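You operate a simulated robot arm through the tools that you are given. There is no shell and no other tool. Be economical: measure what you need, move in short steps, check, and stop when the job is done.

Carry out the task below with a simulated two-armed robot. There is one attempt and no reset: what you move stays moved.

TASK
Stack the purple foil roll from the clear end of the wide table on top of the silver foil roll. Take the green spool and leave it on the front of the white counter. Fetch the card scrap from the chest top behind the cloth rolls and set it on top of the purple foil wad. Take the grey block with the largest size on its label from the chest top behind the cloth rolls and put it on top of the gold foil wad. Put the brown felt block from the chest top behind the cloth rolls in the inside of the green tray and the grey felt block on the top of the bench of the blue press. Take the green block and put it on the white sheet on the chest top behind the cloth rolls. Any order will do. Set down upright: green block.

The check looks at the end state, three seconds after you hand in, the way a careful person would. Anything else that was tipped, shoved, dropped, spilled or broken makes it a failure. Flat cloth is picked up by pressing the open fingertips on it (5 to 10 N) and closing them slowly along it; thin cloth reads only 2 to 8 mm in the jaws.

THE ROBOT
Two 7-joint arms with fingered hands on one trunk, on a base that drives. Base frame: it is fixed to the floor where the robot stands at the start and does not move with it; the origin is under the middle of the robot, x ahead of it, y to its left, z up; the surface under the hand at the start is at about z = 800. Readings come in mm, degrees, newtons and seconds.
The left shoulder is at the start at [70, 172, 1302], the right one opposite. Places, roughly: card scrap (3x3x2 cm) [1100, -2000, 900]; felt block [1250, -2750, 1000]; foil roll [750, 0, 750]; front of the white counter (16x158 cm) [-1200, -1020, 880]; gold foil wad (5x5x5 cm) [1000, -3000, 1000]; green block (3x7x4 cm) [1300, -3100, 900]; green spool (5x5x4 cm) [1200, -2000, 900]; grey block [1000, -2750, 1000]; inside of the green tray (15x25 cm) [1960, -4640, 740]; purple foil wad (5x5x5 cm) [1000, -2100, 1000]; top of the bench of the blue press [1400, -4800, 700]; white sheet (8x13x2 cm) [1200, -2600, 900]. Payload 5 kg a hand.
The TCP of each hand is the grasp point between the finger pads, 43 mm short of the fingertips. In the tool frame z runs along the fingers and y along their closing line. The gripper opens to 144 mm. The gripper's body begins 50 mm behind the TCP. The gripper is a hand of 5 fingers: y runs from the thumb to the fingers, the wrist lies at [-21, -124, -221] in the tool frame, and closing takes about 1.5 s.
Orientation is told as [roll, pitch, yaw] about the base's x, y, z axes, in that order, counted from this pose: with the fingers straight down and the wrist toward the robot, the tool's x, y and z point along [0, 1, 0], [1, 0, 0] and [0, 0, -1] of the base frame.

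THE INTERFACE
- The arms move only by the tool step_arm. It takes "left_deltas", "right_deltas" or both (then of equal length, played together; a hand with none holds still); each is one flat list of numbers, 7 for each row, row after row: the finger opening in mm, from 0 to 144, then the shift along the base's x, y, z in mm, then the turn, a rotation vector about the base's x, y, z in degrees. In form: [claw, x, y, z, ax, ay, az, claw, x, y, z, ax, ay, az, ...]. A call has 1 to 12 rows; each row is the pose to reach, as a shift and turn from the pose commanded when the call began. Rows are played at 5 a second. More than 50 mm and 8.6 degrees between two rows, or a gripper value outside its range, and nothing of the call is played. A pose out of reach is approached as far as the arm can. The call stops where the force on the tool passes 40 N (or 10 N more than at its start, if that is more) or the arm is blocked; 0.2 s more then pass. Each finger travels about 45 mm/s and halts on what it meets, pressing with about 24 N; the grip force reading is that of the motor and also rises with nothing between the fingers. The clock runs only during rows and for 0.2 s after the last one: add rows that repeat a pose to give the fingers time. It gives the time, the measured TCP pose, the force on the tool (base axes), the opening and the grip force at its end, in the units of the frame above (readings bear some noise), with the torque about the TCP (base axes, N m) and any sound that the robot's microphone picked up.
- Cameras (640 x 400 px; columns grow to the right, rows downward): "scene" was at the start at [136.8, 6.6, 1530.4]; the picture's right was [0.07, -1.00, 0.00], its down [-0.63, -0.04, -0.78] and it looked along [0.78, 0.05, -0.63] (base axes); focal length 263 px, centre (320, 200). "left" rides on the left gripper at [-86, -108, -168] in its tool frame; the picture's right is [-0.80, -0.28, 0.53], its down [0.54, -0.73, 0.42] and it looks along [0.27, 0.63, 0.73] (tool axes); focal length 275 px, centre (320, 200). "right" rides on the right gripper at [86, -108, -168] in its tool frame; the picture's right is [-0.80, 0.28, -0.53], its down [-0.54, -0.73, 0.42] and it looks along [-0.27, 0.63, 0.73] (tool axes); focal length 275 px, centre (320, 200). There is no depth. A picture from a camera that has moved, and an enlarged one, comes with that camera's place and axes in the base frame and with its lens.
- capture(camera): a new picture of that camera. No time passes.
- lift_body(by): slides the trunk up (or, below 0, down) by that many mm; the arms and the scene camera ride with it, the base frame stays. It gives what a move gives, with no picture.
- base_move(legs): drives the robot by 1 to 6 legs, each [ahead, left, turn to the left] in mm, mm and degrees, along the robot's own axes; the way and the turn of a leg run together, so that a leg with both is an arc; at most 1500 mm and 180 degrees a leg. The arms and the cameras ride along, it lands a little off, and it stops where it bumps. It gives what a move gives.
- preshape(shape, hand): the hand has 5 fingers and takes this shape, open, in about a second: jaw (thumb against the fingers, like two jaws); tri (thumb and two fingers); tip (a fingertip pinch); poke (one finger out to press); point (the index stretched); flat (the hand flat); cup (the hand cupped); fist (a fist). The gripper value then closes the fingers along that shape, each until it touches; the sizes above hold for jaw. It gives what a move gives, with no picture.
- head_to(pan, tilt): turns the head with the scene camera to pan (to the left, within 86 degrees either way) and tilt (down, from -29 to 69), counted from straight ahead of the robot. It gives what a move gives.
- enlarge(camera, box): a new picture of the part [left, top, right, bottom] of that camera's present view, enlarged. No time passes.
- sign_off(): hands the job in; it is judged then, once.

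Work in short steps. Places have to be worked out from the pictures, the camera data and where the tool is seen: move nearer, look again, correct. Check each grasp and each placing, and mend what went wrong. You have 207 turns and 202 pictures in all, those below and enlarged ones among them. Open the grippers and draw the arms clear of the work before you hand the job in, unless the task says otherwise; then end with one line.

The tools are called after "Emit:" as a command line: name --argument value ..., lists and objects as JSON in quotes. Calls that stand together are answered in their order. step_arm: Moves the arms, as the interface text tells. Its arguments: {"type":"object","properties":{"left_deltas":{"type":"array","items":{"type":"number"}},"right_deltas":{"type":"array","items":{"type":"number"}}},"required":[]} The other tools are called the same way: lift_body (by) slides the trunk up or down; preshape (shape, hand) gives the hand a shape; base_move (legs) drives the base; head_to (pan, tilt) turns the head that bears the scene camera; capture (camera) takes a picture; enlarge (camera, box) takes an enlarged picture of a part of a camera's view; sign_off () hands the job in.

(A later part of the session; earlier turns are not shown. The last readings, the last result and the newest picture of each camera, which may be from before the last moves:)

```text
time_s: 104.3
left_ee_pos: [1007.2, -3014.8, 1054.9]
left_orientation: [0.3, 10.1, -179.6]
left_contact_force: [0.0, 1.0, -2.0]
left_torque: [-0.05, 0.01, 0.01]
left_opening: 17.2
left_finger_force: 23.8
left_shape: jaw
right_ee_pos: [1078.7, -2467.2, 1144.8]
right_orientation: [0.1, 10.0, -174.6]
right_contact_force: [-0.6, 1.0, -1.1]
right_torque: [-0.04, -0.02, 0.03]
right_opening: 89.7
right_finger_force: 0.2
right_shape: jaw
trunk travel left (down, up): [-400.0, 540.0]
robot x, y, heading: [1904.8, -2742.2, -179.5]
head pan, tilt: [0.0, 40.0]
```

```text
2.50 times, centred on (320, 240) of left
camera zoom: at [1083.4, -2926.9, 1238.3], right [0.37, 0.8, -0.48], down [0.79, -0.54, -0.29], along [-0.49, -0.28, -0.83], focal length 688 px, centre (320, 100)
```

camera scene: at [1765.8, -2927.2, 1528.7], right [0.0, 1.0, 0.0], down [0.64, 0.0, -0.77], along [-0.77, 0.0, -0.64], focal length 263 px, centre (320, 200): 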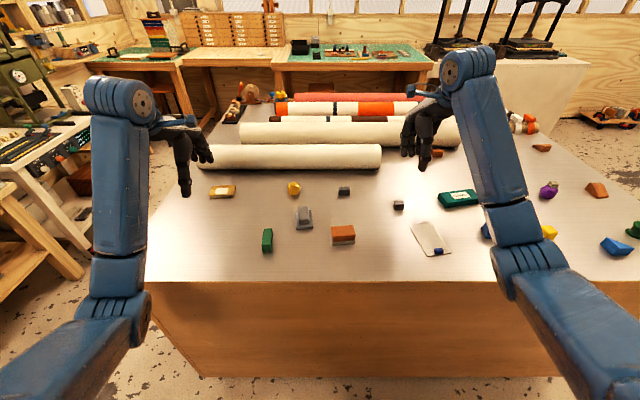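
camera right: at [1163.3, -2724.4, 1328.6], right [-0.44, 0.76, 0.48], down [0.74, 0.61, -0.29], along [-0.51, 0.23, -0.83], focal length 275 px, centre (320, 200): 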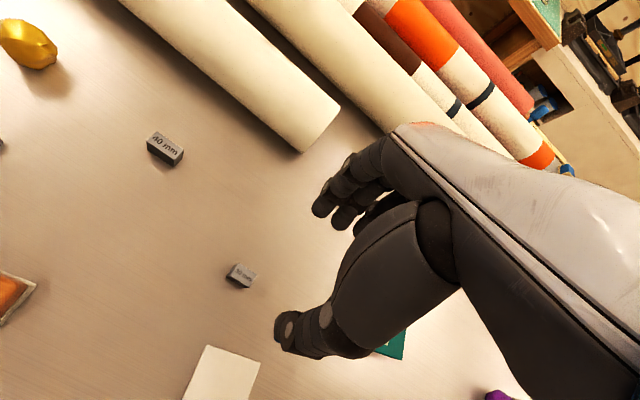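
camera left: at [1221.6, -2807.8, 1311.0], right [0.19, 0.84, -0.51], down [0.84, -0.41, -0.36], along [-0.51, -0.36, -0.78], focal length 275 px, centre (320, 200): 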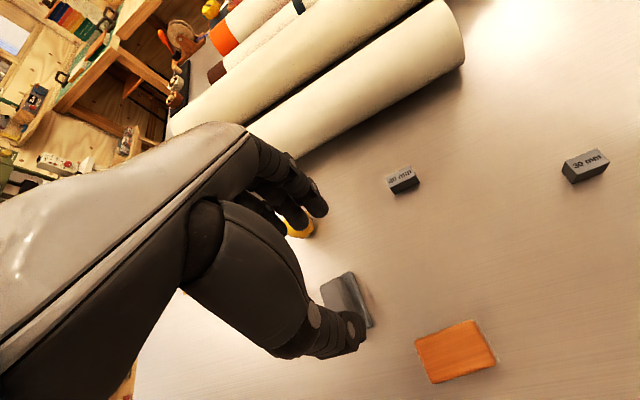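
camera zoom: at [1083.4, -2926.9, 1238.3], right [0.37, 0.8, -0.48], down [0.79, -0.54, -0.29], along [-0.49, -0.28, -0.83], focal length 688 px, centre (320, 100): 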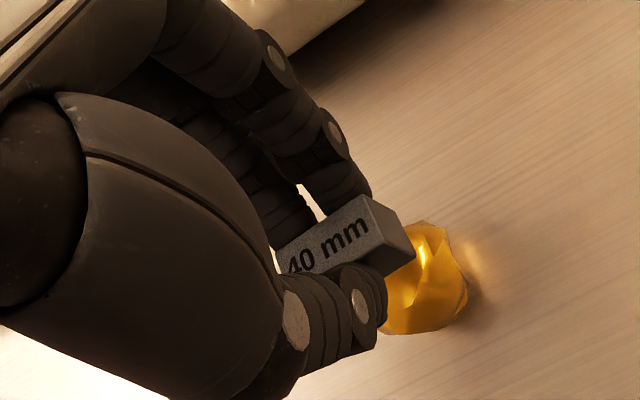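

Wad centre (1016.5,-3017), top ≈985; block centre now (1011,-3015.5), bottom ≈1009. I shift (+5.5,-2) and lower 18 mm.

Emit:
step_arm --left_deltas '[10, 5.5, -2, 0, 0, 0, 0, 10, 5.5, -2, -8, 0, 0, 0, 10, 5.5, -2, -15, 0, 0, 0, 10, 5.5, -2, -18, 0, 0, 0, 10, 5.5, -2, -18, 0, 0, 0]'

Emit:
enlarge --camera "scene" --box '[220, 160, 284, 200]'

Emit:
enlarge --camera "left" --box '[240, 160, 400, 320]'

```text
time_s: 105.5
left_ee_pos: [1012.2, -3017.6, 1036.3]
left_orientation: [0.4, 9.9, -179.5]
left_contact_force: [0.7, -0.1, -1.4]
left_torque: [0.01, -0.01, 0.01]
left_opening: 16.9
left_finger_force: 23.8
left_shape: jaw
right_ee_pos: [1078.0, -2468.1, 1144.6]
right_orientation: [-0.1, 10.1, -174.5]
right_contact_force: [-0.1, 0.6, -0.5]
right_torque: [-0.03, 0.04, 0.01]
right_opening: 89.8
right_finger_force: 0.1
right_shape: jaw
trunk travel left (down, up): [-400.0, 540.0]
robot x, y, heading: [1904.3, -2743.2, -179.8]
head pan, tilt: [0.0, 40.0]
```

```text
10.00 times, centred on (252, 180) of scene
camera zoom: at [1767.6, -2744.5, 1528.6], right [-0.01, 1.0, 0.0], down [0.64, 0.01, -0.77], along [-0.77, -0.01, -0.64], focal length 2626 px, centre (1000, 400)
```

zoom: 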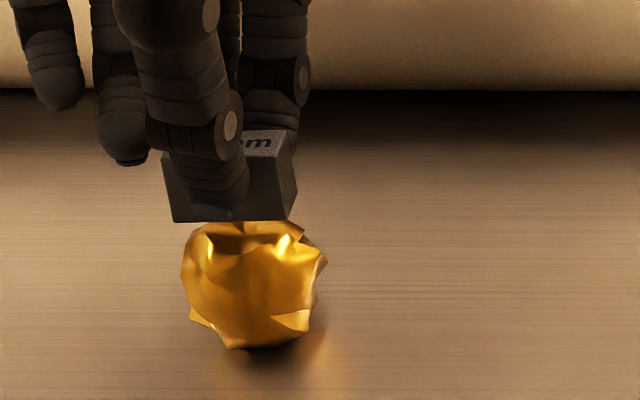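

```text
2.50 times, centred on (320, 240) of left
camera zoom: at [1087.9, -2930.1, 1220.2], right [0.37, 0.8, -0.48], down [0.79, -0.54, -0.29], along [-0.49, -0.28, -0.83], focal length 688 px, centre (320, 100)
```

zoom: 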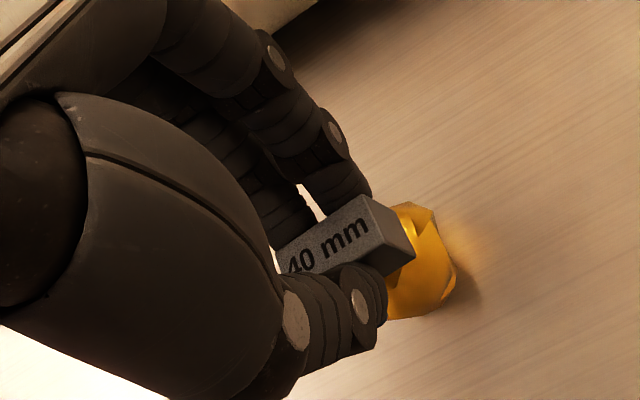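

Aligned in both axes. I lower in small steps watching the force.

Emit:
step_arm --left_deltas '[10, 1, 0, -2, 0, 0, 0, 10, 1, 0, -4, 0, 0, 0, 10, 1, 0, -4, 0, 0, 0]'

```text
time_s: 106.3
left_ee_pos: [1014.3, -3019.2, 1032.2]
left_orientation: [0.2, 9.9, -179.5]
left_contact_force: [0.6, 0.2, -2.5]
left_torque: [-0.02, 0.06, 0.05]
left_opening: 17.1
left_finger_force: 23.6
left_shape: jaw
right_ee_pos: [1077.1, -2468.6, 1143.5]
right_orientation: [-0.1, 10.2, -174.5]
right_contact_force: [-0.3, 0.9, 0.2]
right_torque: [0.01, 0.02, -0.03]
right_opening: 89.7
right_finger_force: 0.0
right_shape: jaw
trunk travel left (down, up): [-400.0, 540.0]
robot x, y, heading: [1903.2, -2742.3, -179.3]
head pan, tilt: [0.0, 40.0]
```

Emit:
step_arm --left_deltas '[10, 0, 0, -1, 0, 0, 0, 10, 0, 0, -2.5, 0, 0, 0, 10, 0, 0, -2.5, 0, 0, 0]'

Emit:
enlarge --camera "scene" --box '[220, 160, 284, 200]'

```text
time_s: 107.1
left_ee_pos: [1013.5, -3019.4, 1031.4]
left_orientation: [0.3, 10.0, -179.5]
left_contact_force: [-0.3, -0.7, -1.0]
left_torque: [0.0, 0.03, 0.0]
left_opening: 16.9
left_finger_force: 23.8
left_shape: jaw
right_ee_pos: [1078.2, -2469.8, 1144.2]
right_orientation: [-0.1, 10.1, -174.6]
right_contact_force: [0.3, 0.0, -0.7]
right_torque: [-0.03, -0.02, 0.0]
right_opening: 90.0
right_finger_force: 0.1
right_shape: jaw
trunk travel left (down, up): [-400.0, 540.0]
robot x, y, heading: [1902.1, -2744.9, -179.5]
head pan, tilt: [0.0, 40.0]
```

```text
10.00 times, centred on (252, 180) of scene
camera zoom: at [1767.8, -2744.7, 1528.6], right [-0.01, 1.0, 0.0], down [0.64, 0.01, -0.77], along [-0.77, -0.01, -0.64], focal length 2626 px, centre (1000, 400)
```

zoom: 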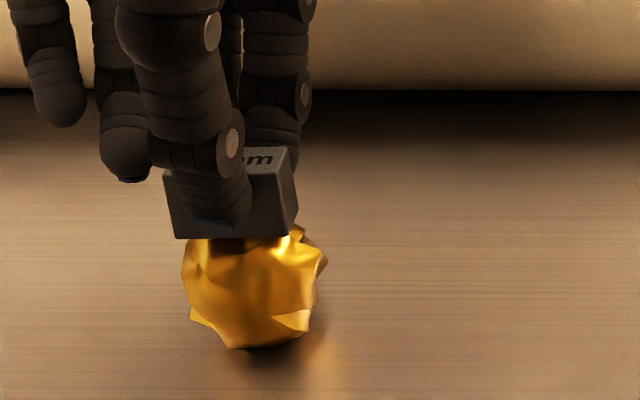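

Emit:
step_arm --left_deltas '[10, 0, 0, -1, 0, 0, 0, 10, 0, 0, -2, 0, 0, 0, 10, 0, 0, -2, 0, 0, 0]'

```text
time_s: 107.9
left_ee_pos: [1012.7, -3018.7, 1028.7]
left_orientation: [0.3, 10.1, -179.5]
left_contact_force: [-0.2, 0.5, -0.9]
left_torque: [0.02, 0.04, 0.01]
left_opening: 17.1
left_finger_force: 23.8
left_shape: jaw
right_ee_pos: [1077.5, -2469.9, 1144.3]
right_orientation: [-0.2, 10.0, -174.5]
right_contact_force: [0.0, -1.0, 0.2]
right_torque: [0.05, 0.01, 0.0]
right_opening: 89.8
right_finger_force: 0.1
right_shape: jaw
trunk travel left (down, up): [-400.0, 540.0]
robot x, y, heading: [1902.4, -2741.6, -179.5]
head pan, tilt: [0.0, 40.0]
```

Emit:
step_arm --left_deltas '[10, 0, 0, -1, 0, 0, 0, 10, 0, 0, -2, 0, 0, 0, 10, 0, 0, -2, 0, 0, 0]'

Emit:
enlarge --camera "scene" --box '[220, 160, 284, 200]'

```text
time_s: 108.7
left_ee_pos: [1014.1, -3018.4, 1027.9]
left_orientation: [0.3, 10.0, -179.6]
left_contact_force: [0.1, -0.7, -1.3]
left_torque: [0.02, 0.02, 0.01]
left_opening: 16.8
left_finger_force: 24.0
left_shape: jaw
right_ee_pos: [1078.5, -2468.8, 1144.7]
right_orientation: [-0.1, 10.1, -174.6]
right_contact_force: [-0.7, -0.2, -0.1]
right_torque: [-0.01, 0.02, -0.01]
right_opening: 90.1
right_finger_force: 0.1
right_shape: jaw
trunk travel left (down, up): [-400.0, 540.0]
robot x, y, heading: [1900.2, -2746.9, -179.4]
head pan, tilt: [0.0, 40.0]
```

```text
10.00 times, centred on (252, 180) of scene
camera zoom: at [1767.8, -2744.7, 1528.6], right [-0.01, 1.0, 0.0], down [0.64, 0.01, -0.77], along [-0.77, -0.01, -0.64], focal length 2626 px, centre (1000, 400)
```

zoom: 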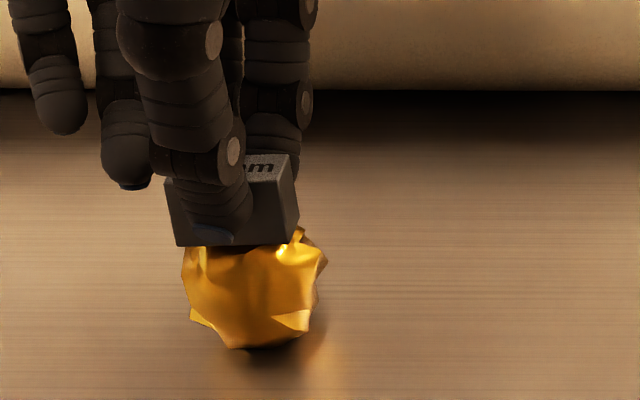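

Emit:
step_arm --left_deltas '[10, 0, 0, -1, 0, 0, 0, 10, 0, 0, -2, 0, 0, 0, 10, 0, 0, -2, 0, 0, 0]'

```text
time_s: 109.5
left_ee_pos: [1013.9, -3019.5, 1026.0]
left_orientation: [0.4, 10.1, -179.6]
left_contact_force: [-0.2, -0.4, -1.6]
left_torque: [-0.02, 0.0, 0.0]
left_opening: 17.4
left_finger_force: 24.4
left_shape: jaw
right_ee_pos: [1078.3, -2468.5, 1144.3]
right_orientation: [-0.1, 10.1, -174.7]
right_contact_force: [0.3, 0.2, 0.4]
right_torque: [0.01, 0.02, 0.01]
right_opening: 89.9
right_finger_force: 0.1
right_shape: jaw
trunk travel left (down, up): [-400.0, 540.0]
robot x, y, heading: [1904.3, -2740.8, -179.5]
head pan, tilt: [0.0, 40.0]
```

Emit:
step_arm --left_deltas '[10, 0, 0, -1, 0, 0, 0, 10, 0, 0, -2, 0, 0, 0, 10, 0, 0, -2, 0, 0, 0]'

Emit:
enlarge --camera "scene" --box '[220, 160, 284, 200]'

Emit:
enlarge --camera "left" --box '[240, 160, 400, 320]'

```text
time_s: 110.3
left_ee_pos: [1014.0, -3017.9, 1025.6]
left_orientation: [0.3, 10.1, -179.4]
left_contact_force: [0.4, -0.1, 3.2]
left_torque: [-0.03, 0.03, 0.01]
left_opening: 16.9
left_finger_force: 24.2
left_shape: jaw
right_ee_pos: [1078.9, -2470.1, 1144.9]
right_orientation: [-0.1, 10.0, -174.6]
right_contact_force: [0.7, 1.0, -0.5]
right_torque: [0.01, -0.02, 0.0]
right_opening: 89.9
right_finger_force: 0.1
right_shape: jaw
trunk travel left (down, up): [-400.0, 540.0]
robot x, y, heading: [1902.8, -2744.3, -179.4]
head pan, tilt: [0.0, 40.0]
```

```text
10.00 times, centred on (252, 180) of scene
camera zoom: at [1768.3, -2744.6, 1528.8], right [-0.01, 1.0, 0.0], down [0.64, 0.01, -0.77], along [-0.77, -0.01, -0.64], focal length 2626 px, centre (1000, 400)
```

zoom: 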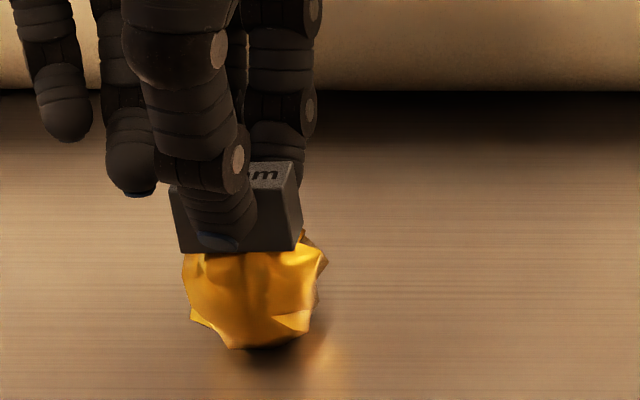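

```text
2.50 times, centred on (320, 240) of left
camera zoom: at [1089.2, -2930.0, 1207.6], right [0.37, 0.8, -0.48], down [0.79, -0.54, -0.29], along [-0.49, -0.27, -0.83], focal length 688 px, centre (320, 100)
```

zoom: 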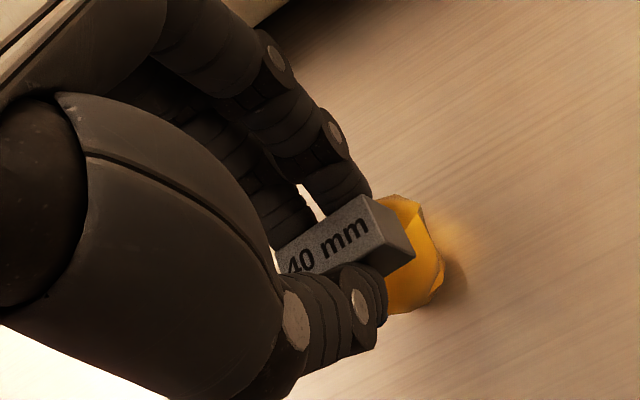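

Contact (≈5 N change). I open slowly, then rise while opening.

Emit:
step_arm --left_deltas '[18, 0, 0, 0, 0, 0, 0, 20, 0, 0, 0, 0, 0, 0, 22, 0, 0, 0, 0, 0, 0, 24, 0, 0, 0, 0, 0, 0, 27, 0, 0, 1, 0, 0, 0, 30, 0, 0, 2, 0, 0, 0, 33, 0, 0, 4, 0, 0, 0, 33, 0, 0, 4, 0, 0, 0]'

Emit:
enlarge --camera "left" --box '[240, 160, 400, 320]'

Emit:
enlarge --camera "scene" --box '[220, 160, 284, 200]'

```text
time_s: 112.1
left_ee_pos: [1013.7, -3019.5, 1028.7]
left_orientation: [0.3, 10.1, -179.4]
left_contact_force: [-0.2, 0.5, -0.7]
left_torque: [0.0, -0.02, 0.02]
left_opening: 32.9
left_finger_force: 0.1
left_shape: jaw
right_ee_pos: [1079.1, -2468.1, 1144.6]
right_orientation: [-0.1, 10.1, -174.6]
right_contact_force: [0.2, 0.1, -0.3]
right_torque: [0.0, 0.02, 0.0]
right_opening: 89.8
right_finger_force: 0.1
right_shape: jaw
trunk travel left (down, up): [-400.0, 540.0]
robot x, y, heading: [1902.3, -2748.9, -179.4]
head pan, tilt: [0.0, 40.0]
```

```text
2.50 times, centred on (320, 240) of left
camera zoom: at [1089.2, -2930.2, 1211.1], right [0.37, 0.8, -0.48], down [0.79, -0.54, -0.29], along [-0.49, -0.27, -0.83], focal length 688 px, centre (320, 100)
```

zoom: 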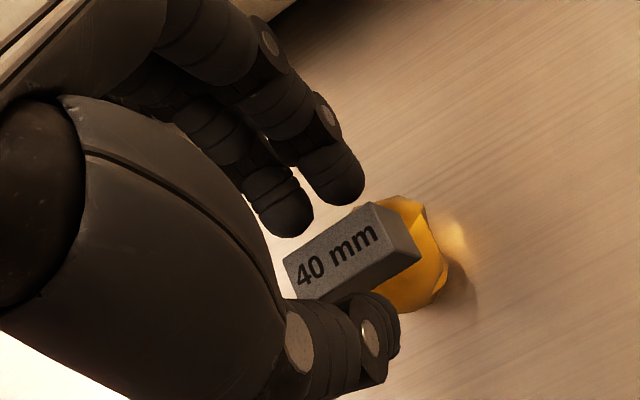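

```text
10.00 times, centred on (252, 180) of scene
camera zoom: at [1768.0, -2744.6, 1528.7], right [-0.01, 1.0, 0.0], down [0.64, 0.01, -0.77], along [-0.77, -0.01, -0.64], focal length 2626 px, centre (1000, 400)
```

zoom: 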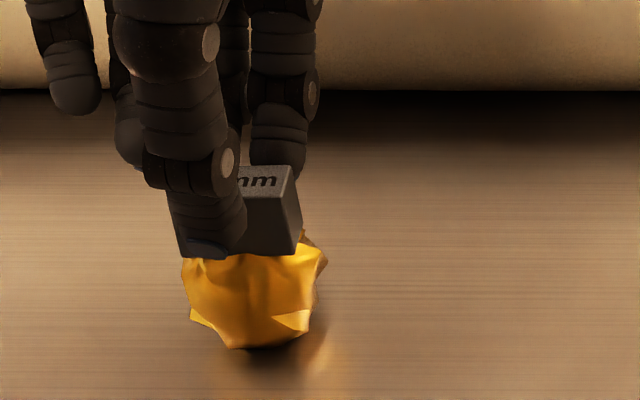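

Released and stable. I back away upward.

Emit:
step_arm --left_deltas '[38, 0, 0, 3, 0, 0, 0, 44, 0, 0, 8, 0, 0, 0, 52, 0, 0, 18, 0, 0, 0, 60, 0, 0, 40, 0, 0, 0, 70, 0, 0, 80, 0, 0, 0, 80, 0, 0, 110, 0, 0, 0, 80, 40, 0, 110, 0, 0, 0]'

Emit:
enlarge --camera "scene" --box '[200, 160, 360, 260]'

```text
time_s: 113.7
left_ee_pos: [1056.0, -3018.8, 1137.6]
left_orientation: [0.2, 9.9, -179.5]
left_contact_force: [0.7, 0.3, 0.0]
left_torque: [0.02, 0.02, 0.02]
left_opening: 80.0
left_finger_force: 0.2
left_shape: jaw
right_ee_pos: [1078.8, -2470.7, 1145.5]
right_orientation: [-0.1, 10.0, -174.6]
right_contact_force: [-0.2, 0.1, 1.6]
right_torque: [0.05, 0.02, -0.02]
right_opening: 90.0
right_finger_force: 0.0
right_shape: jaw
trunk travel left (down, up): [-400.0, 540.0]
robot x, y, heading: [1903.3, -2742.0, -179.6]
head pan, tilt: [0.0, 40.0]
```

```text
4.00 times, centred on (280, 210) of scene
camera zoom: at [1769.6, -2745.8, 1528.9], right [-0.01, 1.0, 0.0], down [0.64, 0.01, -0.77], along [-0.77, -0.01, -0.64], focal length 1050 px, centre (480, 160)
```

zoom: 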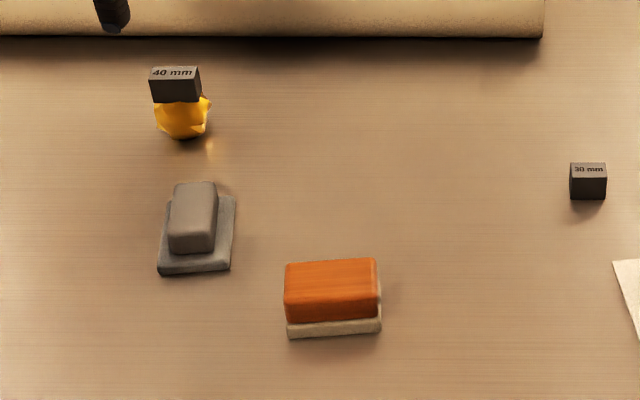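

Grey 40 mm block sits on the gold wad. Next the felt blocks: brown at ≈(1255,-2857), grey at ≈(1169,-2975). I shift the base left 200 mm.

Emit:
base_move --legs '[[0, 200, -0.4]]'

Emit:
capture --camera "right"

Emit:
enlarge --camera "scene" --box '[250, 180, 410, 280]'

Emit:
capture --camera "left"

```text
time_s: 115.3
left_ee_pos: [1052.6, -3212.4, 1136.6]
left_orientation: [0.4, 9.9, 180.0]
left_contact_force: [1.0, -0.3, -0.2]
left_torque: [0.01, -0.02, 0.0]
left_opening: 79.7
left_finger_force: 0.0
left_shape: jaw
right_ee_pos: [1082.2, -2663.1, 1144.1]
right_orientation: [-0.1, 10.1, -175.2]
right_contact_force: [0.4, 0.4, 0.4]
right_torque: [0.0, -0.01, -0.01]
right_opening: 89.9
right_finger_force: 0.1
right_shape: jaw
trunk travel left (down, up): [-400.0, 540.0]
robot x, y, heading: [1901.2, -2945.1, 179.9]
head pan, tilt: [0.0, 40.0]
```

```text
90 pictures are left
camera right: at [1166.3, -2742.4, 1328.3], right [-0.44, 0.76, 0.48], down [0.74, 0.61, -0.29], along [-0.51, 0.23, -0.83], focal length 275 px, centre (320, 200)
```

right: 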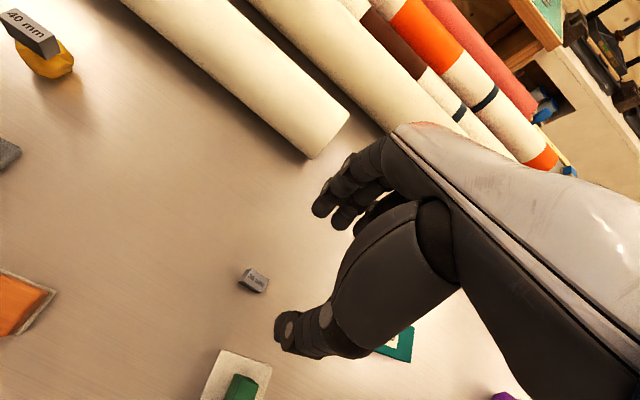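

```text
4.00 times, centred on (330, 230) of scene
camera zoom: at [1768.7, -2946.2, 1528.7], right [0.0, 1.0, 0.0], down [0.64, 0.0, -0.77], along [-0.77, 0.0, -0.64], focal length 1050 px, centre (280, 80)
```

zoom: 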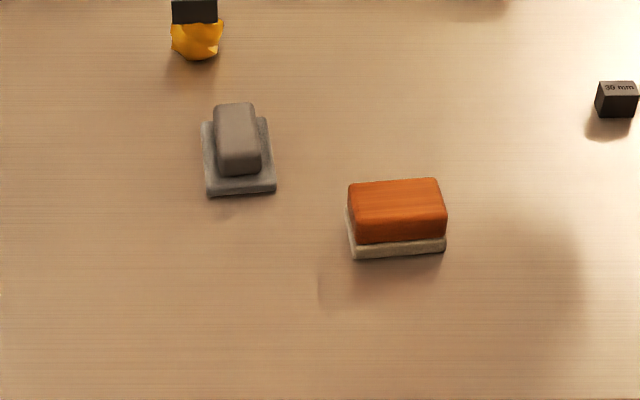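

```text
88 pictures are left
camera left: at [1129.1, -3124.9, 1320.0], right [0.38, 0.79, -0.48], down [0.79, -0.55, -0.29], along [-0.49, -0.27, -0.83], focal length 275 px, centre (320, 200)
```

left: 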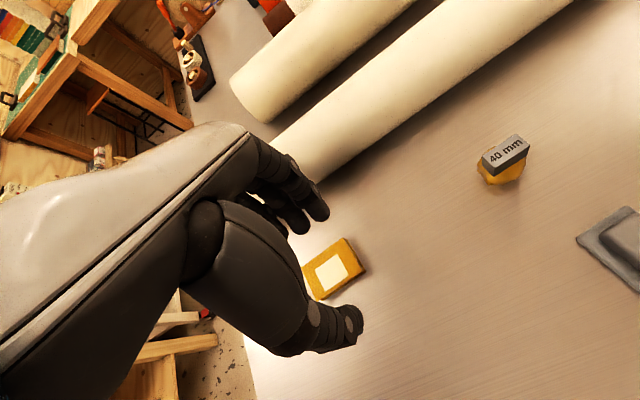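

Brown felt block: about (1237,-2860), turned +8°. I bring the right hand above it.

Emit:
step_arm --right_deltas '[90, 25, -33, -10, 0, 0, 1, 90, 50, -66, -20, 0, 0, 2, 90, 75, -100, -35, 0, 0, 3, 90, 100, -133, -50, 0, 0, 3, 90, 125, -166, -67, 0, 0, 3, 90, 147, -198, -84, 0, 0, 3, 90, 147, -198, -84, 0, 0, 3]'

Emit:
capture --camera "right"

Emit:
enlarge --camera "scene" --box '[300, 190, 396, 250]'

```text
time_s: 116.9
left_ee_pos: [1052.8, -3212.4, 1136.9]
left_orientation: [0.3, 10.1, 179.7]
left_contact_force: [-0.1, -1.0, -0.5]
left_torque: [-0.02, -0.02, -0.03]
left_opening: 79.7
left_finger_force: 0.1
left_shape: jaw
right_ee_pos: [1230.5, -2861.1, 1060.7]
right_orientation: [0.0, 10.1, -172.2]
right_contact_force: [0.0, -0.5, 0.0]
right_torque: [0.0, 0.0, 0.01]
right_opening: 89.8
right_finger_force: 0.0
right_shape: jaw
trunk travel left (down, up): [-400.0, 540.0]
robot x, y, heading: [1906.0, -2946.2, 179.8]
head pan, tilt: [0.0, 40.0]
```

```text
87 pictures are left
camera right: at [1318.2, -2935.7, 1244.6], right [-0.48, 0.74, 0.48], down [0.71, 0.64, -0.29], along [-0.52, 0.2, -0.83], focal length 275 px, centre (320, 200)
```

right: 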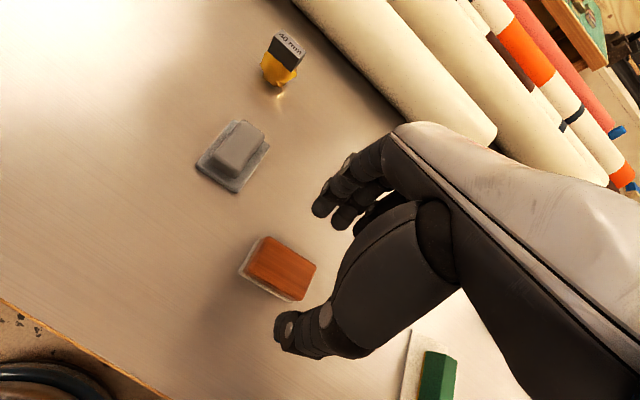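

```text
6.67 times, centred on (348, 220) of scene
camera zoom: at [1768.5, -2946.0, 1528.7], right [0.0, 1.0, 0.0], down [0.64, 0.0, -0.77], along [-0.77, 0.0, -0.64], focal length 1750 px, centre (133, 67)
```

zoom: 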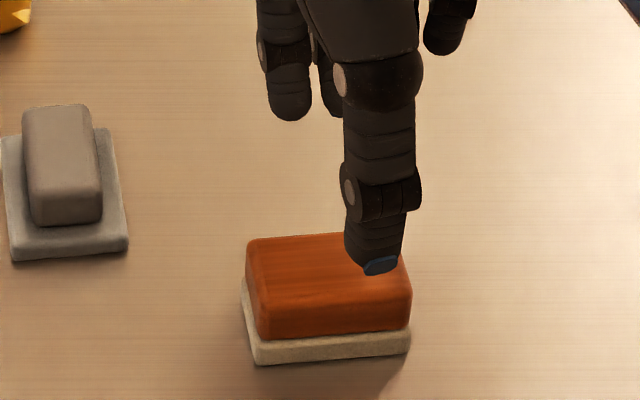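

Brown body spans x 1218–1253, z 948–972, centre (1237,-2861). I descend to z≈993 with 75 mm opening.

Emit:
step_arm --right_deltas '[80, -3, 0, -25, 0, 0, 0, 75, -3, 0, -48, 0, 0, 0, 75, -3, 0, -60, 0, 0, 0, 75, -3, 0, -67, 0, 0, 0, 75, -3, 0, -67, 0, 0, 0]'

Emit:
enlarge --camera "right" --box '[220, 160, 380, 360]'

Emit:
enlarge --camera "scene" --box '[300, 190, 396, 250]'

```text
time_s: 118.1
left_ee_pos: [1052.3, -3212.3, 1137.7]
left_orientation: [0.3, 9.9, 179.8]
left_contact_force: [0.2, 0.3, -0.1]
left_torque: [-0.02, -0.02, -0.02]
left_opening: 79.9
left_finger_force: 0.2
left_shape: jaw
right_ee_pos: [1225.7, -2860.6, 993.7]
right_orientation: [-0.1, 9.9, -172.2]
right_contact_force: [-0.2, -0.1, 0.0]
right_torque: [0.02, 0.04, 0.01]
right_opening: 75.6
right_finger_force: 0.0
right_shape: jaw
trunk travel left (down, up): [-400.0, 540.0]
robot x, y, heading: [1903.7, -2947.6, 180.1]
head pan, tilt: [0.0, 40.0]
```

```text
2.00 times, centred on (300, 260) of right
camera zoom: at [1315.1, -2935.7, 1177.4], right [-0.48, 0.74, 0.48], down [0.71, 0.65, -0.29], along [-0.52, 0.2, -0.83], focal length 551 px, centre (360, 80)
```

zoom: 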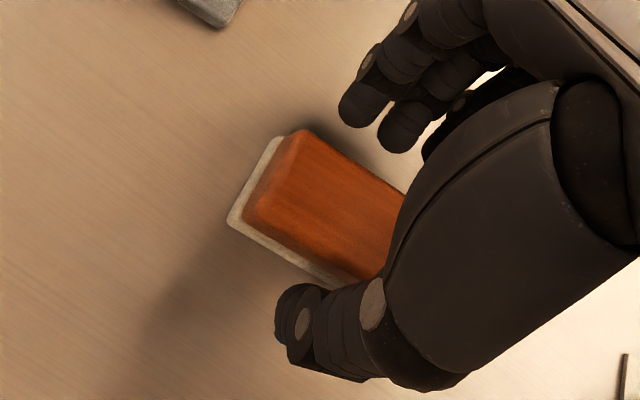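

```text
6.67 times, centred on (348, 220) of scene
camera zoom: at [1768.8, -2946.9, 1528.7], right [0.0, 1.0, 0.0], down [0.64, 0.0, -0.77], along [-0.77, 0.0, -0.64], focal length 1750 px, centre (133, 67)
```

zoom: 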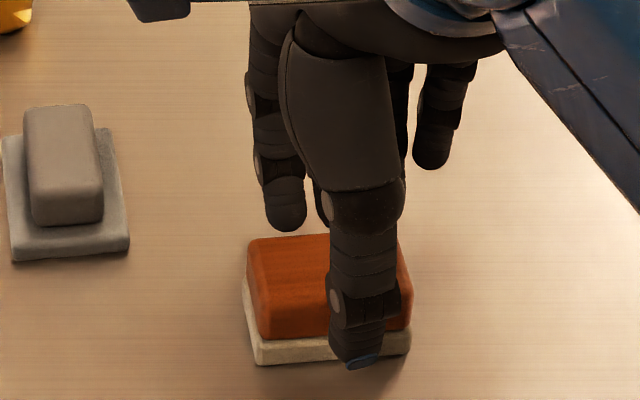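

The hand straddles the brown block. I close.

Emit:
step_arm --right_deltas '[66, 0, -2, 0, 0, 0, 0, 58, 0, -2, 0, 0, 0, 0, 50, 0, -2, 0, 0, 0, 0, 44, 0, -2, 0, 0, 0, 0, 38, 0, -2, 0, 0, 0, 0, 32, 0, -2, 0, 0, 0, 0, 26, 0, -2, 0, 0, 0, 0, 22, 0, -2, 0, 0, 0, 0, 22, 0, -2, 0, 0, 0, 0]'

Emit:
enlarge --camera "right" --box '[220, 160, 380, 360]'

Emit:
enlarge --camera "scene" --box '[300, 190, 396, 250]'

```text
time_s: 120.1
left_ee_pos: [1052.1, -3211.9, 1137.3]
left_orientation: [0.3, 10.0, 180.0]
left_contact_force: [-0.3, -1.3, -0.2]
left_torque: [-0.03, 0.01, -0.01]
left_opening: 79.9
left_finger_force: 0.1
left_shape: jaw
right_ee_pos: [1226.6, -2864.3, 993.2]
right_orientation: [-0.1, 10.0, -172.1]
right_contact_force: [-0.1, 0.2, 2.2]
right_torque: [-0.02, 0.03, 0.03]
right_opening: 39.6
right_finger_force: 24.1
right_shape: jaw
trunk travel left (down, up): [-400.0, 540.0]
robot x, y, heading: [1907.9, -2947.7, 179.8]
head pan, tilt: [0.0, 40.0]
```

```text
2.00 times, centred on (300, 260) of right
camera zoom: at [1314.9, -2938.3, 1177.4], right [-0.48, 0.74, 0.48], down [0.71, 0.65, -0.29], along [-0.52, 0.2, -0.83], focal length 551 px, centre (360, 80)
```

zoom: 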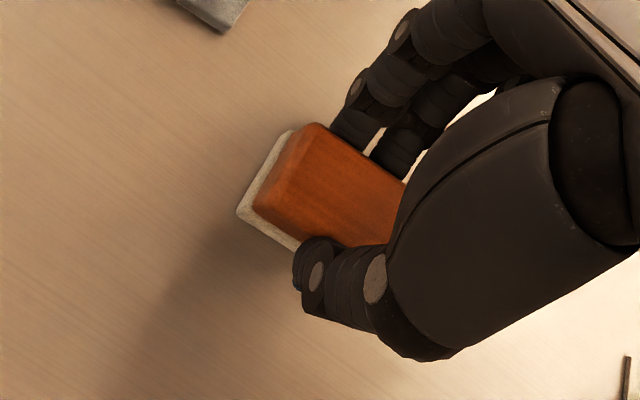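

```text
6.67 times, centred on (348, 220) of scene
camera zoom: at [1768.8, -2946.8, 1528.7], right [0.0, 1.0, 0.0], down [0.64, 0.0, -0.77], along [-0.77, 0.0, -0.64], focal length 1750 px, centre (133, 67)
```

zoom: 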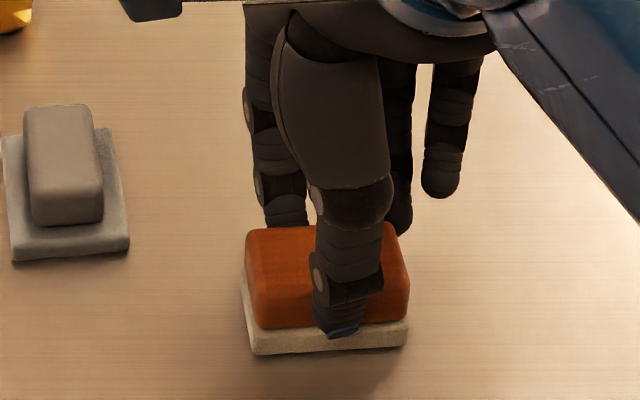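

Brown block gripped (39.6 mm). I lift it clear to the right while bringing the left hand over the grey felt block at ≈(1157,-2981).

Emit:
step_arm --right_deltas '[22, 0, 0, 20, 0, 0, 0, 22, 0, 0, 60, 0, 0, 0, 22, 0, 0, 105, 0, 0, 0, 22, 0, 20, 140, 0, 0, 0, 22, 0, 50, 157, 0, 0, 0, 22, 0, 80, 157, 0, 0, 0, 22, 0, 110, 157, 0, 0, 0, 22, 0, 110, 157, 0, 0, 0]' --left_deltas '[85, 14.5, 33, 0, 0, 0.7, 1.1, 90, 29, 66, -5, 0, 1.4, 2.3, 95, 43.5, 99, -15, 0, 2.1, 3.4, 100, 58, 132, -30, 0, 2.9, 4.6, 100, 72.5, 165, -45, 0, 3.6, 5.7, 100, 87, 198, -60, 0, 4.3, 6.9, 100, 101.5, 231, -77, 0, 5, 8, 100, 101.5, 231, -77, 0, 5, 8]'

Emit:
capture --camera "left"

Emit:
capture --camera "scene"

```text
time_s: 121.9
left_ee_pos: [1151.2, -2981.7, 1058.3]
left_orientation: [-0.2, 5.0, -172.1]
left_contact_force: [0.1, -1.4, 0.0]
left_torque: [0.05, 0.0, 0.0]
left_opening: 99.7
left_finger_force: 0.0
left_shape: jaw
right_ee_pos: [1226.9, -2755.1, 1149.0]
right_orientation: [-0.2, 10.1, -172.2]
right_contact_force: [-0.1, -1.8, -1.0]
right_torque: [0.06, 0.01, 0.06]
right_opening: 39.6
right_finger_force: 24.2
right_shape: jaw
trunk travel left (down, up): [-400.0, 540.0]
robot x, y, heading: [1901.8, -2947.1, 180.0]
head pan, tilt: [0.0, 40.0]
```

```text
81 pictures are left
camera left: at [1231.4, -2883.0, 1234.9], right [0.22, 0.84, -0.51], down [0.83, -0.43, -0.36], along [-0.52, -0.34, -0.78], focal length 275 px, centre (320, 200)
```

left: 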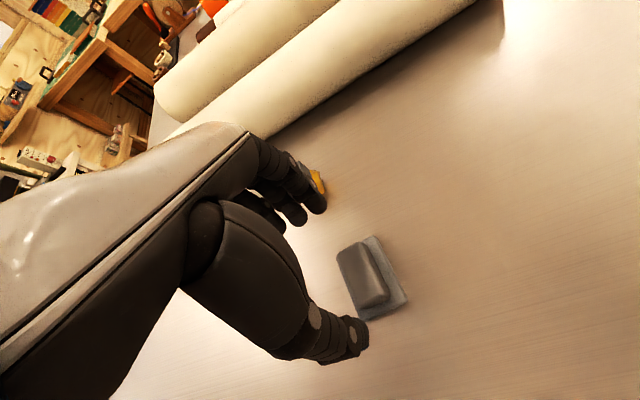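

```text
80 pictures are left
camera scene: at [1768.2, -2949.0, 1528.6], right [0.0, 1.0, 0.0], down [0.64, 0.0, -0.77], along [-0.77, 0.0, -0.64], focal length 263 px, centre (320, 200)
```

scene: 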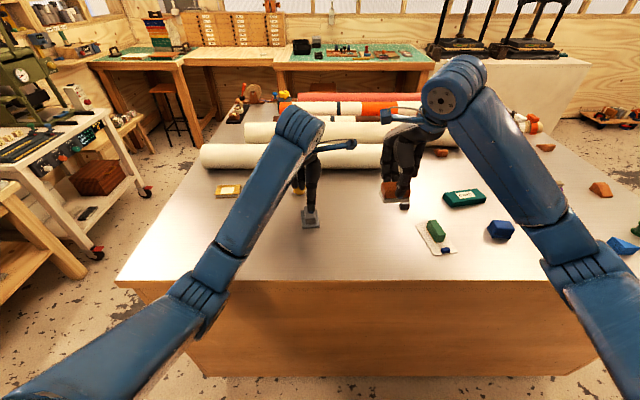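

Grey body at (1159,-2977). I nudge (+5,+4) and descend to z≈994.

Emit:
step_arm --left_deltas '[100, 5, 4, -20, 0, 0, 0, 100, 5, 4, -45, 0, 0, 0, 100, 5, 4, -58, 0, 0, 0, 100, 5, 4, -64, 0, 0, 0, 100, 5, 4, -64, 0, 0, 0]'

Emit:
enlarge --camera "left" --box '[240, 160, 440, 360]'

Emit:
enlarge --camera "scene" --box '[270, 180, 366, 240]'

```text
time_s: 123.1
left_ee_pos: [1158.0, -2975.8, 994.9]
left_orientation: [-0.1, 5.1, -172.3]
left_contact_force: [0.0, 0.4, 0.8]
left_torque: [-0.02, -0.02, -0.01]
left_opening: 99.8
left_finger_force: 0.0
left_shape: jaw
right_ee_pos: [1226.5, -2754.0, 1148.7]
right_orientation: [0.0, 10.1, -172.2]
right_contact_force: [-0.6, -0.1, -0.8]
right_torque: [-0.01, 0.01, -0.01]
right_opening: 39.7
right_finger_force: 23.8
right_shape: jaw
trunk travel left (down, up): [-400.0, 540.0]
robot x, y, heading: [1901.9, -2948.6, 179.8]
head pan, tilt: [0.0, 40.0]
```

```text
2.00 times, centred on (340, 260) of left
camera zoom: at [1236.8, -2877.8, 1171.4], right [0.22, 0.83, -0.51], down [0.83, -0.43, -0.36], along [-0.52, -0.34, -0.78], focal length 551 px, centre (280, 80)
```

zoom: 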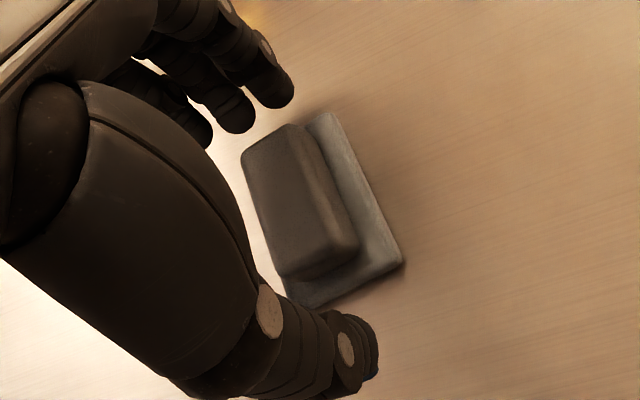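

```text
6.67 times, centred on (318, 210) of scene
camera zoom: at [1768.5, -2946.8, 1528.7], right [0.0, 1.0, 0.0], down [0.64, 0.0, -0.77], along [-0.77, 0.0, -0.64], focal length 1750 px, centre (333, 133)
```

zoom: 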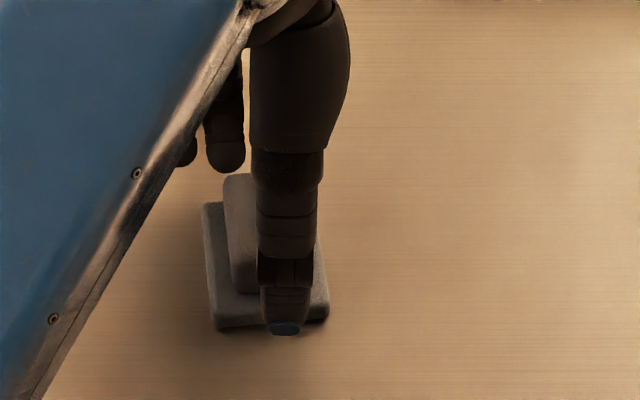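

I shift -8 mm in y to centre the thumb and close.

Emit:
step_arm --left_deltas '[95, 0, -4, 0, 0, 0, 0, 88, 0, -8, 0, 0, 0, 0, 80, 0, -8, 0, 0, 0, 0, 72, 0, -8, 0, 0, 0, 0, 64, 0, -8, 0, 0, 0, 0, 56, 0, -8, 0, 0, 0, 0, 48, 0, -8, 0, 0, 0, 0, 42, 0, -8, 0, 0, 0, 0, 42, 0, -8, 0, 0, 0, 0]'

Emit:
enlarge --camera "left" --box '[240, 160, 440, 360]'

```text
time_s: 125.1
left_ee_pos: [1158.2, -2984.7, 995.4]
left_orientation: [-0.1, 4.9, -172.2]
left_contact_force: [0.2, 0.4, 1.0]
left_torque: [0.01, 0.04, -0.02]
left_opening: 58.8
left_finger_force: 23.6
left_shape: jaw
right_ee_pos: [1227.7, -2753.5, 1148.5]
right_orientation: [-0.1, 10.1, -172.2]
right_contact_force: [-0.5, 0.5, -0.2]
right_torque: [0.01, -0.04, 0.05]
right_opening: 39.5
right_finger_force: 23.9
right_shape: jaw
trunk travel left (down, up): [-400.0, 540.0]
robot x, y, heading: [1903.5, -2946.9, 180.0]
head pan, tilt: [0.0, 40.0]
```

```text
2.00 times, centred on (340, 260) of left
camera zoom: at [1238.0, -2885.6, 1171.7], right [0.22, 0.83, -0.51], down [0.83, -0.43, -0.36], along [-0.52, -0.34, -0.78], focal length 551 px, centre (280, 80)
```

zoom: 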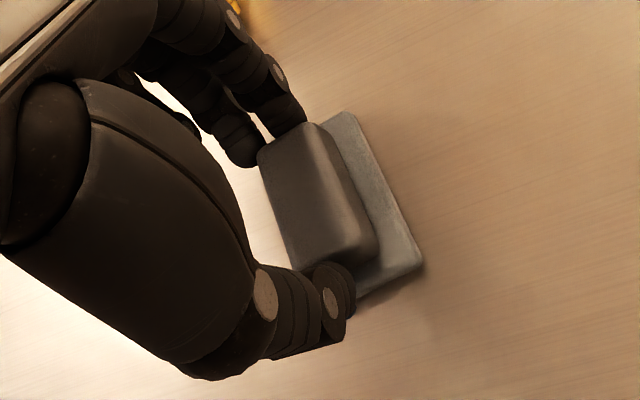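

Gripped (59 mm). I lift the grey block, spread the arms, and look to the robot's left.

Emit:
step_arm --left_deltas '[42, 0, 0, 15, 0, 0, 0, 42, 0, 0, 50, 0, 0, 0, 42, 0, 0, 95, 0, 0, 0, 42, 10, -20, 140, 0, 0, 0, 42, 20, -50, 165, 0, 0, 0, 42, 30, -90, 165, 0, 0, 0, 42, 40, -130, 165, 0, 0, 0, 42, 40, -130, 165, 0, 0, 0]'

Emit:
head_to --pan 80 --tilt 20

Emit:
capture --camera "scene"

Emit:
capture --camera "left"

```text
refused: row 4 steps farther than a row can; nothing moved
```

```text
time_s: 126.6
left_ee_pos: [1157.8, -2983.0, 995.7]
left_orientation: [-0.1, 4.9, -172.2]
left_contact_force: [0.7, 0.6, -0.6]
left_torque: [-0.03, 0.01, -0.02]
left_opening: 58.6
left_finger_force: 24.0
left_shape: jaw
right_ee_pos: [1227.9, -2753.7, 1147.7]
right_orientation: [-0.1, 10.2, -172.3]
right_contact_force: [-0.8, 0.3, -1.8]
right_torque: [0.0, 0.04, 0.0]
right_opening: 39.4
right_finger_force: 24.1
right_shape: jaw
trunk travel left (down, up): [-400.0, 540.0]
robot x, y, heading: [1905.8, -2950.2, 179.9]
head pan, tilt: [80.0, 20.0]
```

```text
76 pictures are left
camera scene: at [1837.3, -3038.5, 1560.1], right [-0.98, 0.18, 0.0], down [0.06, 0.34, -0.94], along [-0.17, -0.92, -0.34], focal length 263 px, centre (320, 200)
```

scene: 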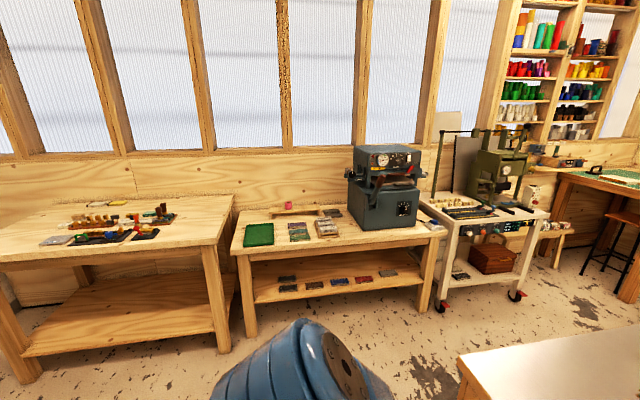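

```text
75 pictures are left
camera left: at [1238.0, -2885.6, 1171.7], right [0.22, 0.83, -0.51], down [0.83, -0.43, -0.36], along [-0.52, -0.34, -0.78], focal length 275 px, centre (320, 200)
```

left: 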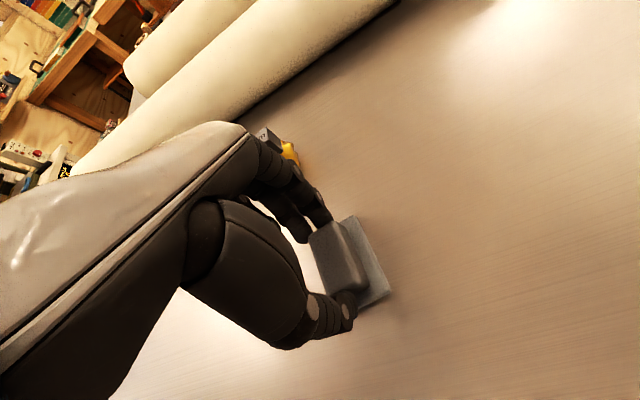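

The row step was too large; first I zoom on the press bench, then redo the lift.

Emit:
enlarge --camera "scene" --box '[220, 180, 460, 330]'

Emit:
step_arm --left_deltas '[42, 0, 0, 15, 0, 0, 0, 42, 0, 0, 50, 0, 0, 0, 42, 0, 0, 90, 0, 0, 0, 42, 10, -10, 130, 0, 0, 0, 42, 20, -35, 160, 0, 0, 0, 42, 30, -75, 165, 0, 0, 0, 42, 40, -115, 165, 0, 0, 0, 42, 40, -115, 165, 0, 0, 0]'

Emit:
capture --camera "left"

```text
2.67 times, centred on (340, 255) of scene
camera zoom: at [1837.3, -3038.5, 1560.1], right [-0.98, 0.18, 0.0], down [0.06, 0.34, -0.94], along [-0.17, -0.92, -0.34], focal length 700 px, centre (267, 53)
```

zoom: 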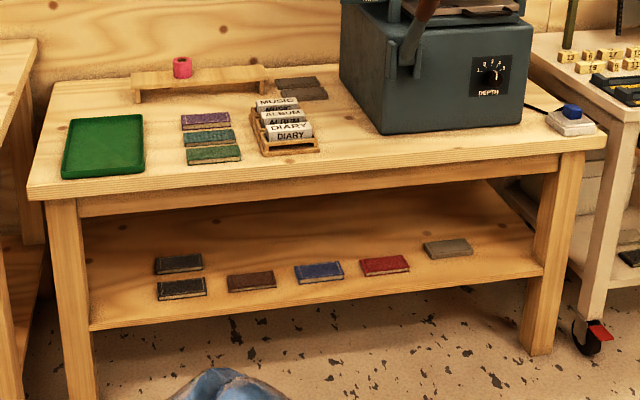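

```text
time_s: 128.6
left_ee_pos: [1159.1, -3161.3, 1120.7]
left_orientation: [4.0, 4.0, -168.4]
left_contact_force: [0.2, -0.5, -0.9]
left_torque: [0.0, 0.0, 0.01]
left_opening: 58.4
left_finger_force: 24.2
left_shape: jaw
left hand out of reach, approached as far as the arm can: row 4, 5, 6, 7, 8
right_ee_pos: [1225.7, -2753.7, 1147.6]
right_orientation: [-0.1, 10.1, -172.2]
right_contact_force: [0.8, 0.1, -1.1]
right_torque: [0.01, 0.0, 0.01]
right_opening: 39.7
right_finger_force: 24.5
right_shape: jaw
trunk travel left (down, up): [-400.0, 540.0]
robot x, y, heading: [1900.8, -2943.7, 179.7]
head pan, tilt: [80.0, 20.0]
stopped in row 8 (left hand): the arm was blocked; the commanded pose is now the measured one
```

```text
73 pictures are left
camera left: at [1232.8, -3044.5, 1288.9], right [0.17, 0.81, -0.57], down [0.85, -0.41, -0.33], along [-0.5, -0.43, -0.75], focal length 275 px, centre (320, 200)
```

left: 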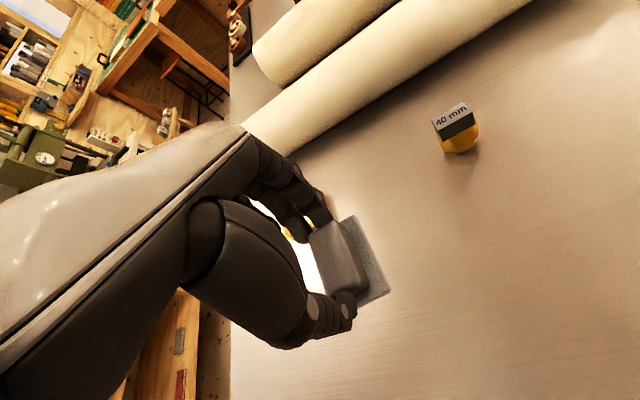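

The grey block is held and clear. Bench front edge is at y≈-4430; tray centre ≈(1953,-4650); free bench spot ≈(1330,-4530) beside the press. I back off, turn left to face -y and approach partway.

Emit:
base_move --legs '[[-300, 0, 0], [0, 0, 90], [600, 0, 0]]'

Emit:
head_to --pan 0 --tilt 35

Emit:
capture --camera "scene"

```text
time_s: 137.6
left_ee_pos: [2438.1, -4290.1, 1119.9]
left_orientation: [4.1, 4.2, -77.7]
left_contact_force: [0.3, -0.7, -1.0]
left_torque: [-0.01, -0.01, 0.0]
left_opening: 58.3
left_finger_force: 24.3
left_shape: jaw
right_ee_pos: [2031.1, -4229.2, 1148.6]
right_orientation: [-0.1, 10.2, -81.4]
right_contact_force: [0.7, -0.2, -1.1]
right_torque: [0.01, 0.0, -0.06]
right_opening: 39.6
right_finger_force: 24.0
right_shape: jaw
trunk travel left (down, up): [-400.0, 540.0]
robot x, y, heading: [2215.6, -3547.3, -89.4]
head pan, tilt: [80.0, 20.0]
```

```text
time_s: 139.1
left_ee_pos: [2439.0, -4290.7, 1121.3]
left_orientation: [4.1, 3.9, -77.6]
left_contact_force: [0.2, 0.6, -0.6]
left_torque: [0.0, 0.01, 0.0]
left_opening: 58.2
left_finger_force: 24.7
left_shape: jaw
right_ee_pos: [2030.2, -4229.0, 1148.6]
right_orientation: [-0.2, 10.1, -81.4]
right_contact_force: [-0.4, 0.4, -0.9]
right_torque: [-0.04, -0.03, -0.02]
right_opening: 39.1
right_finger_force: 23.9
right_shape: jaw
trunk travel left (down, up): [-400.0, 540.0]
robot x, y, heading: [2214.2, -3547.1, -89.2]
head pan, tilt: [0.0, 35.0]
```

```text
72 pictures are left
camera scene: at [2217.6, -3687.4, 1536.2], right [-1.0, -0.01, 0.0], down [-0.01, 0.57, -0.82], along [0.01, -0.82, -0.57], focal length 263 px, centre (320, 200)
```

scene: 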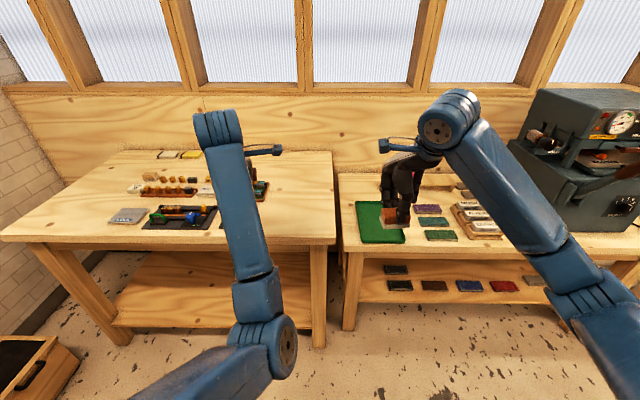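

The tray is visible under the right hand. I drive 350 mm ahead and 100 mm to the right.

Emit:
base_move --legs '[[350, -100, -0.6]]'

Emit:
head_to --pan -10 --tilt 45

Emit:
capture --camera "scene"

Emit:
capture --camera "right"

```text
time_s: 141.4
left_ee_pos: [2330.2, -4641.6, 1120.2]
left_orientation: [4.1, 4.0, -78.4]
left_contact_force: [-0.5, 0.3, -1.5]
left_torque: [0.03, 0.01, 0.01]
left_opening: 58.0
left_finger_force: 23.7
left_shape: jaw
right_ee_pos: [1922.7, -4573.3, 1147.6]
right_orientation: [-0.2, 10.1, -82.3]
right_contact_force: [-0.7, -0.2, -1.5]
right_torque: [-0.01, 0.02, 0.0]
right_opening: 39.5
right_finger_force: 24.2
right_shape: jaw
trunk travel left (down, up): [-400.0, 540.0]
robot x, y, heading: [2115.3, -3897.3, -90.4]
head pan, tilt: [0.0, 35.0]
```

```text
time_s: 142.1
left_ee_pos: [2330.6, -4642.3, 1120.2]
left_orientation: [4.1, 4.1, -78.3]
left_contact_force: [0.0, -0.6, 0.1]
left_torque: [0.03, -0.02, 0.0]
left_opening: 58.2
left_finger_force: 23.9
left_shape: jaw
right_ee_pos: [1922.1, -4574.5, 1147.9]
right_orientation: [-0.1, 10.1, -82.1]
right_contact_force: [-0.4, 0.1, -1.0]
right_torque: [-0.01, -0.01, -0.02]
right_opening: 39.3
right_finger_force: 24.8
right_shape: jaw
trunk travel left (down, up): [-400.0, 540.0]
robot x, y, heading: [2116.1, -3896.6, -90.2]
head pan, tilt: [-10.0, 45.0]
```

```text
71 pictures are left
camera scene: at [2103.9, -4027.5, 1521.4], right [-0.98, 0.18, 0.0], down [0.12, 0.7, -0.71], along [-0.12, -0.7, -0.71], focal length 263 px, centre (320, 200)
```

scene: 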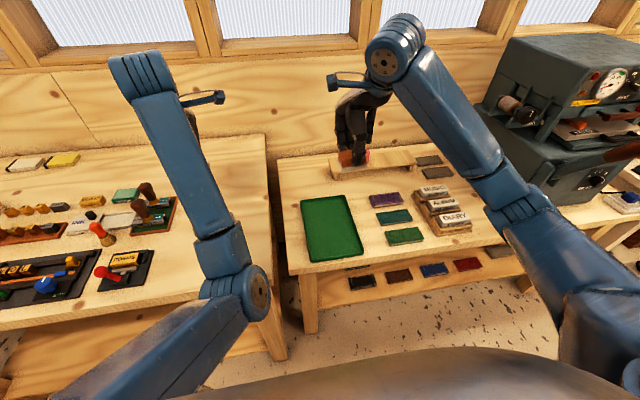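

```text
70 pictures are left
camera right: at [1997.9, -4485.5, 1332.1], right [-0.74, -0.48, 0.48], down [-0.64, 0.71, -0.29], along [-0.2, -0.52, -0.83], focal length 275 px, centre (320, 200)
```

right: 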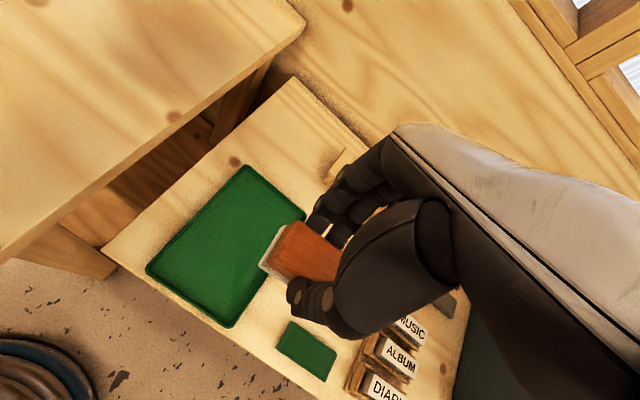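

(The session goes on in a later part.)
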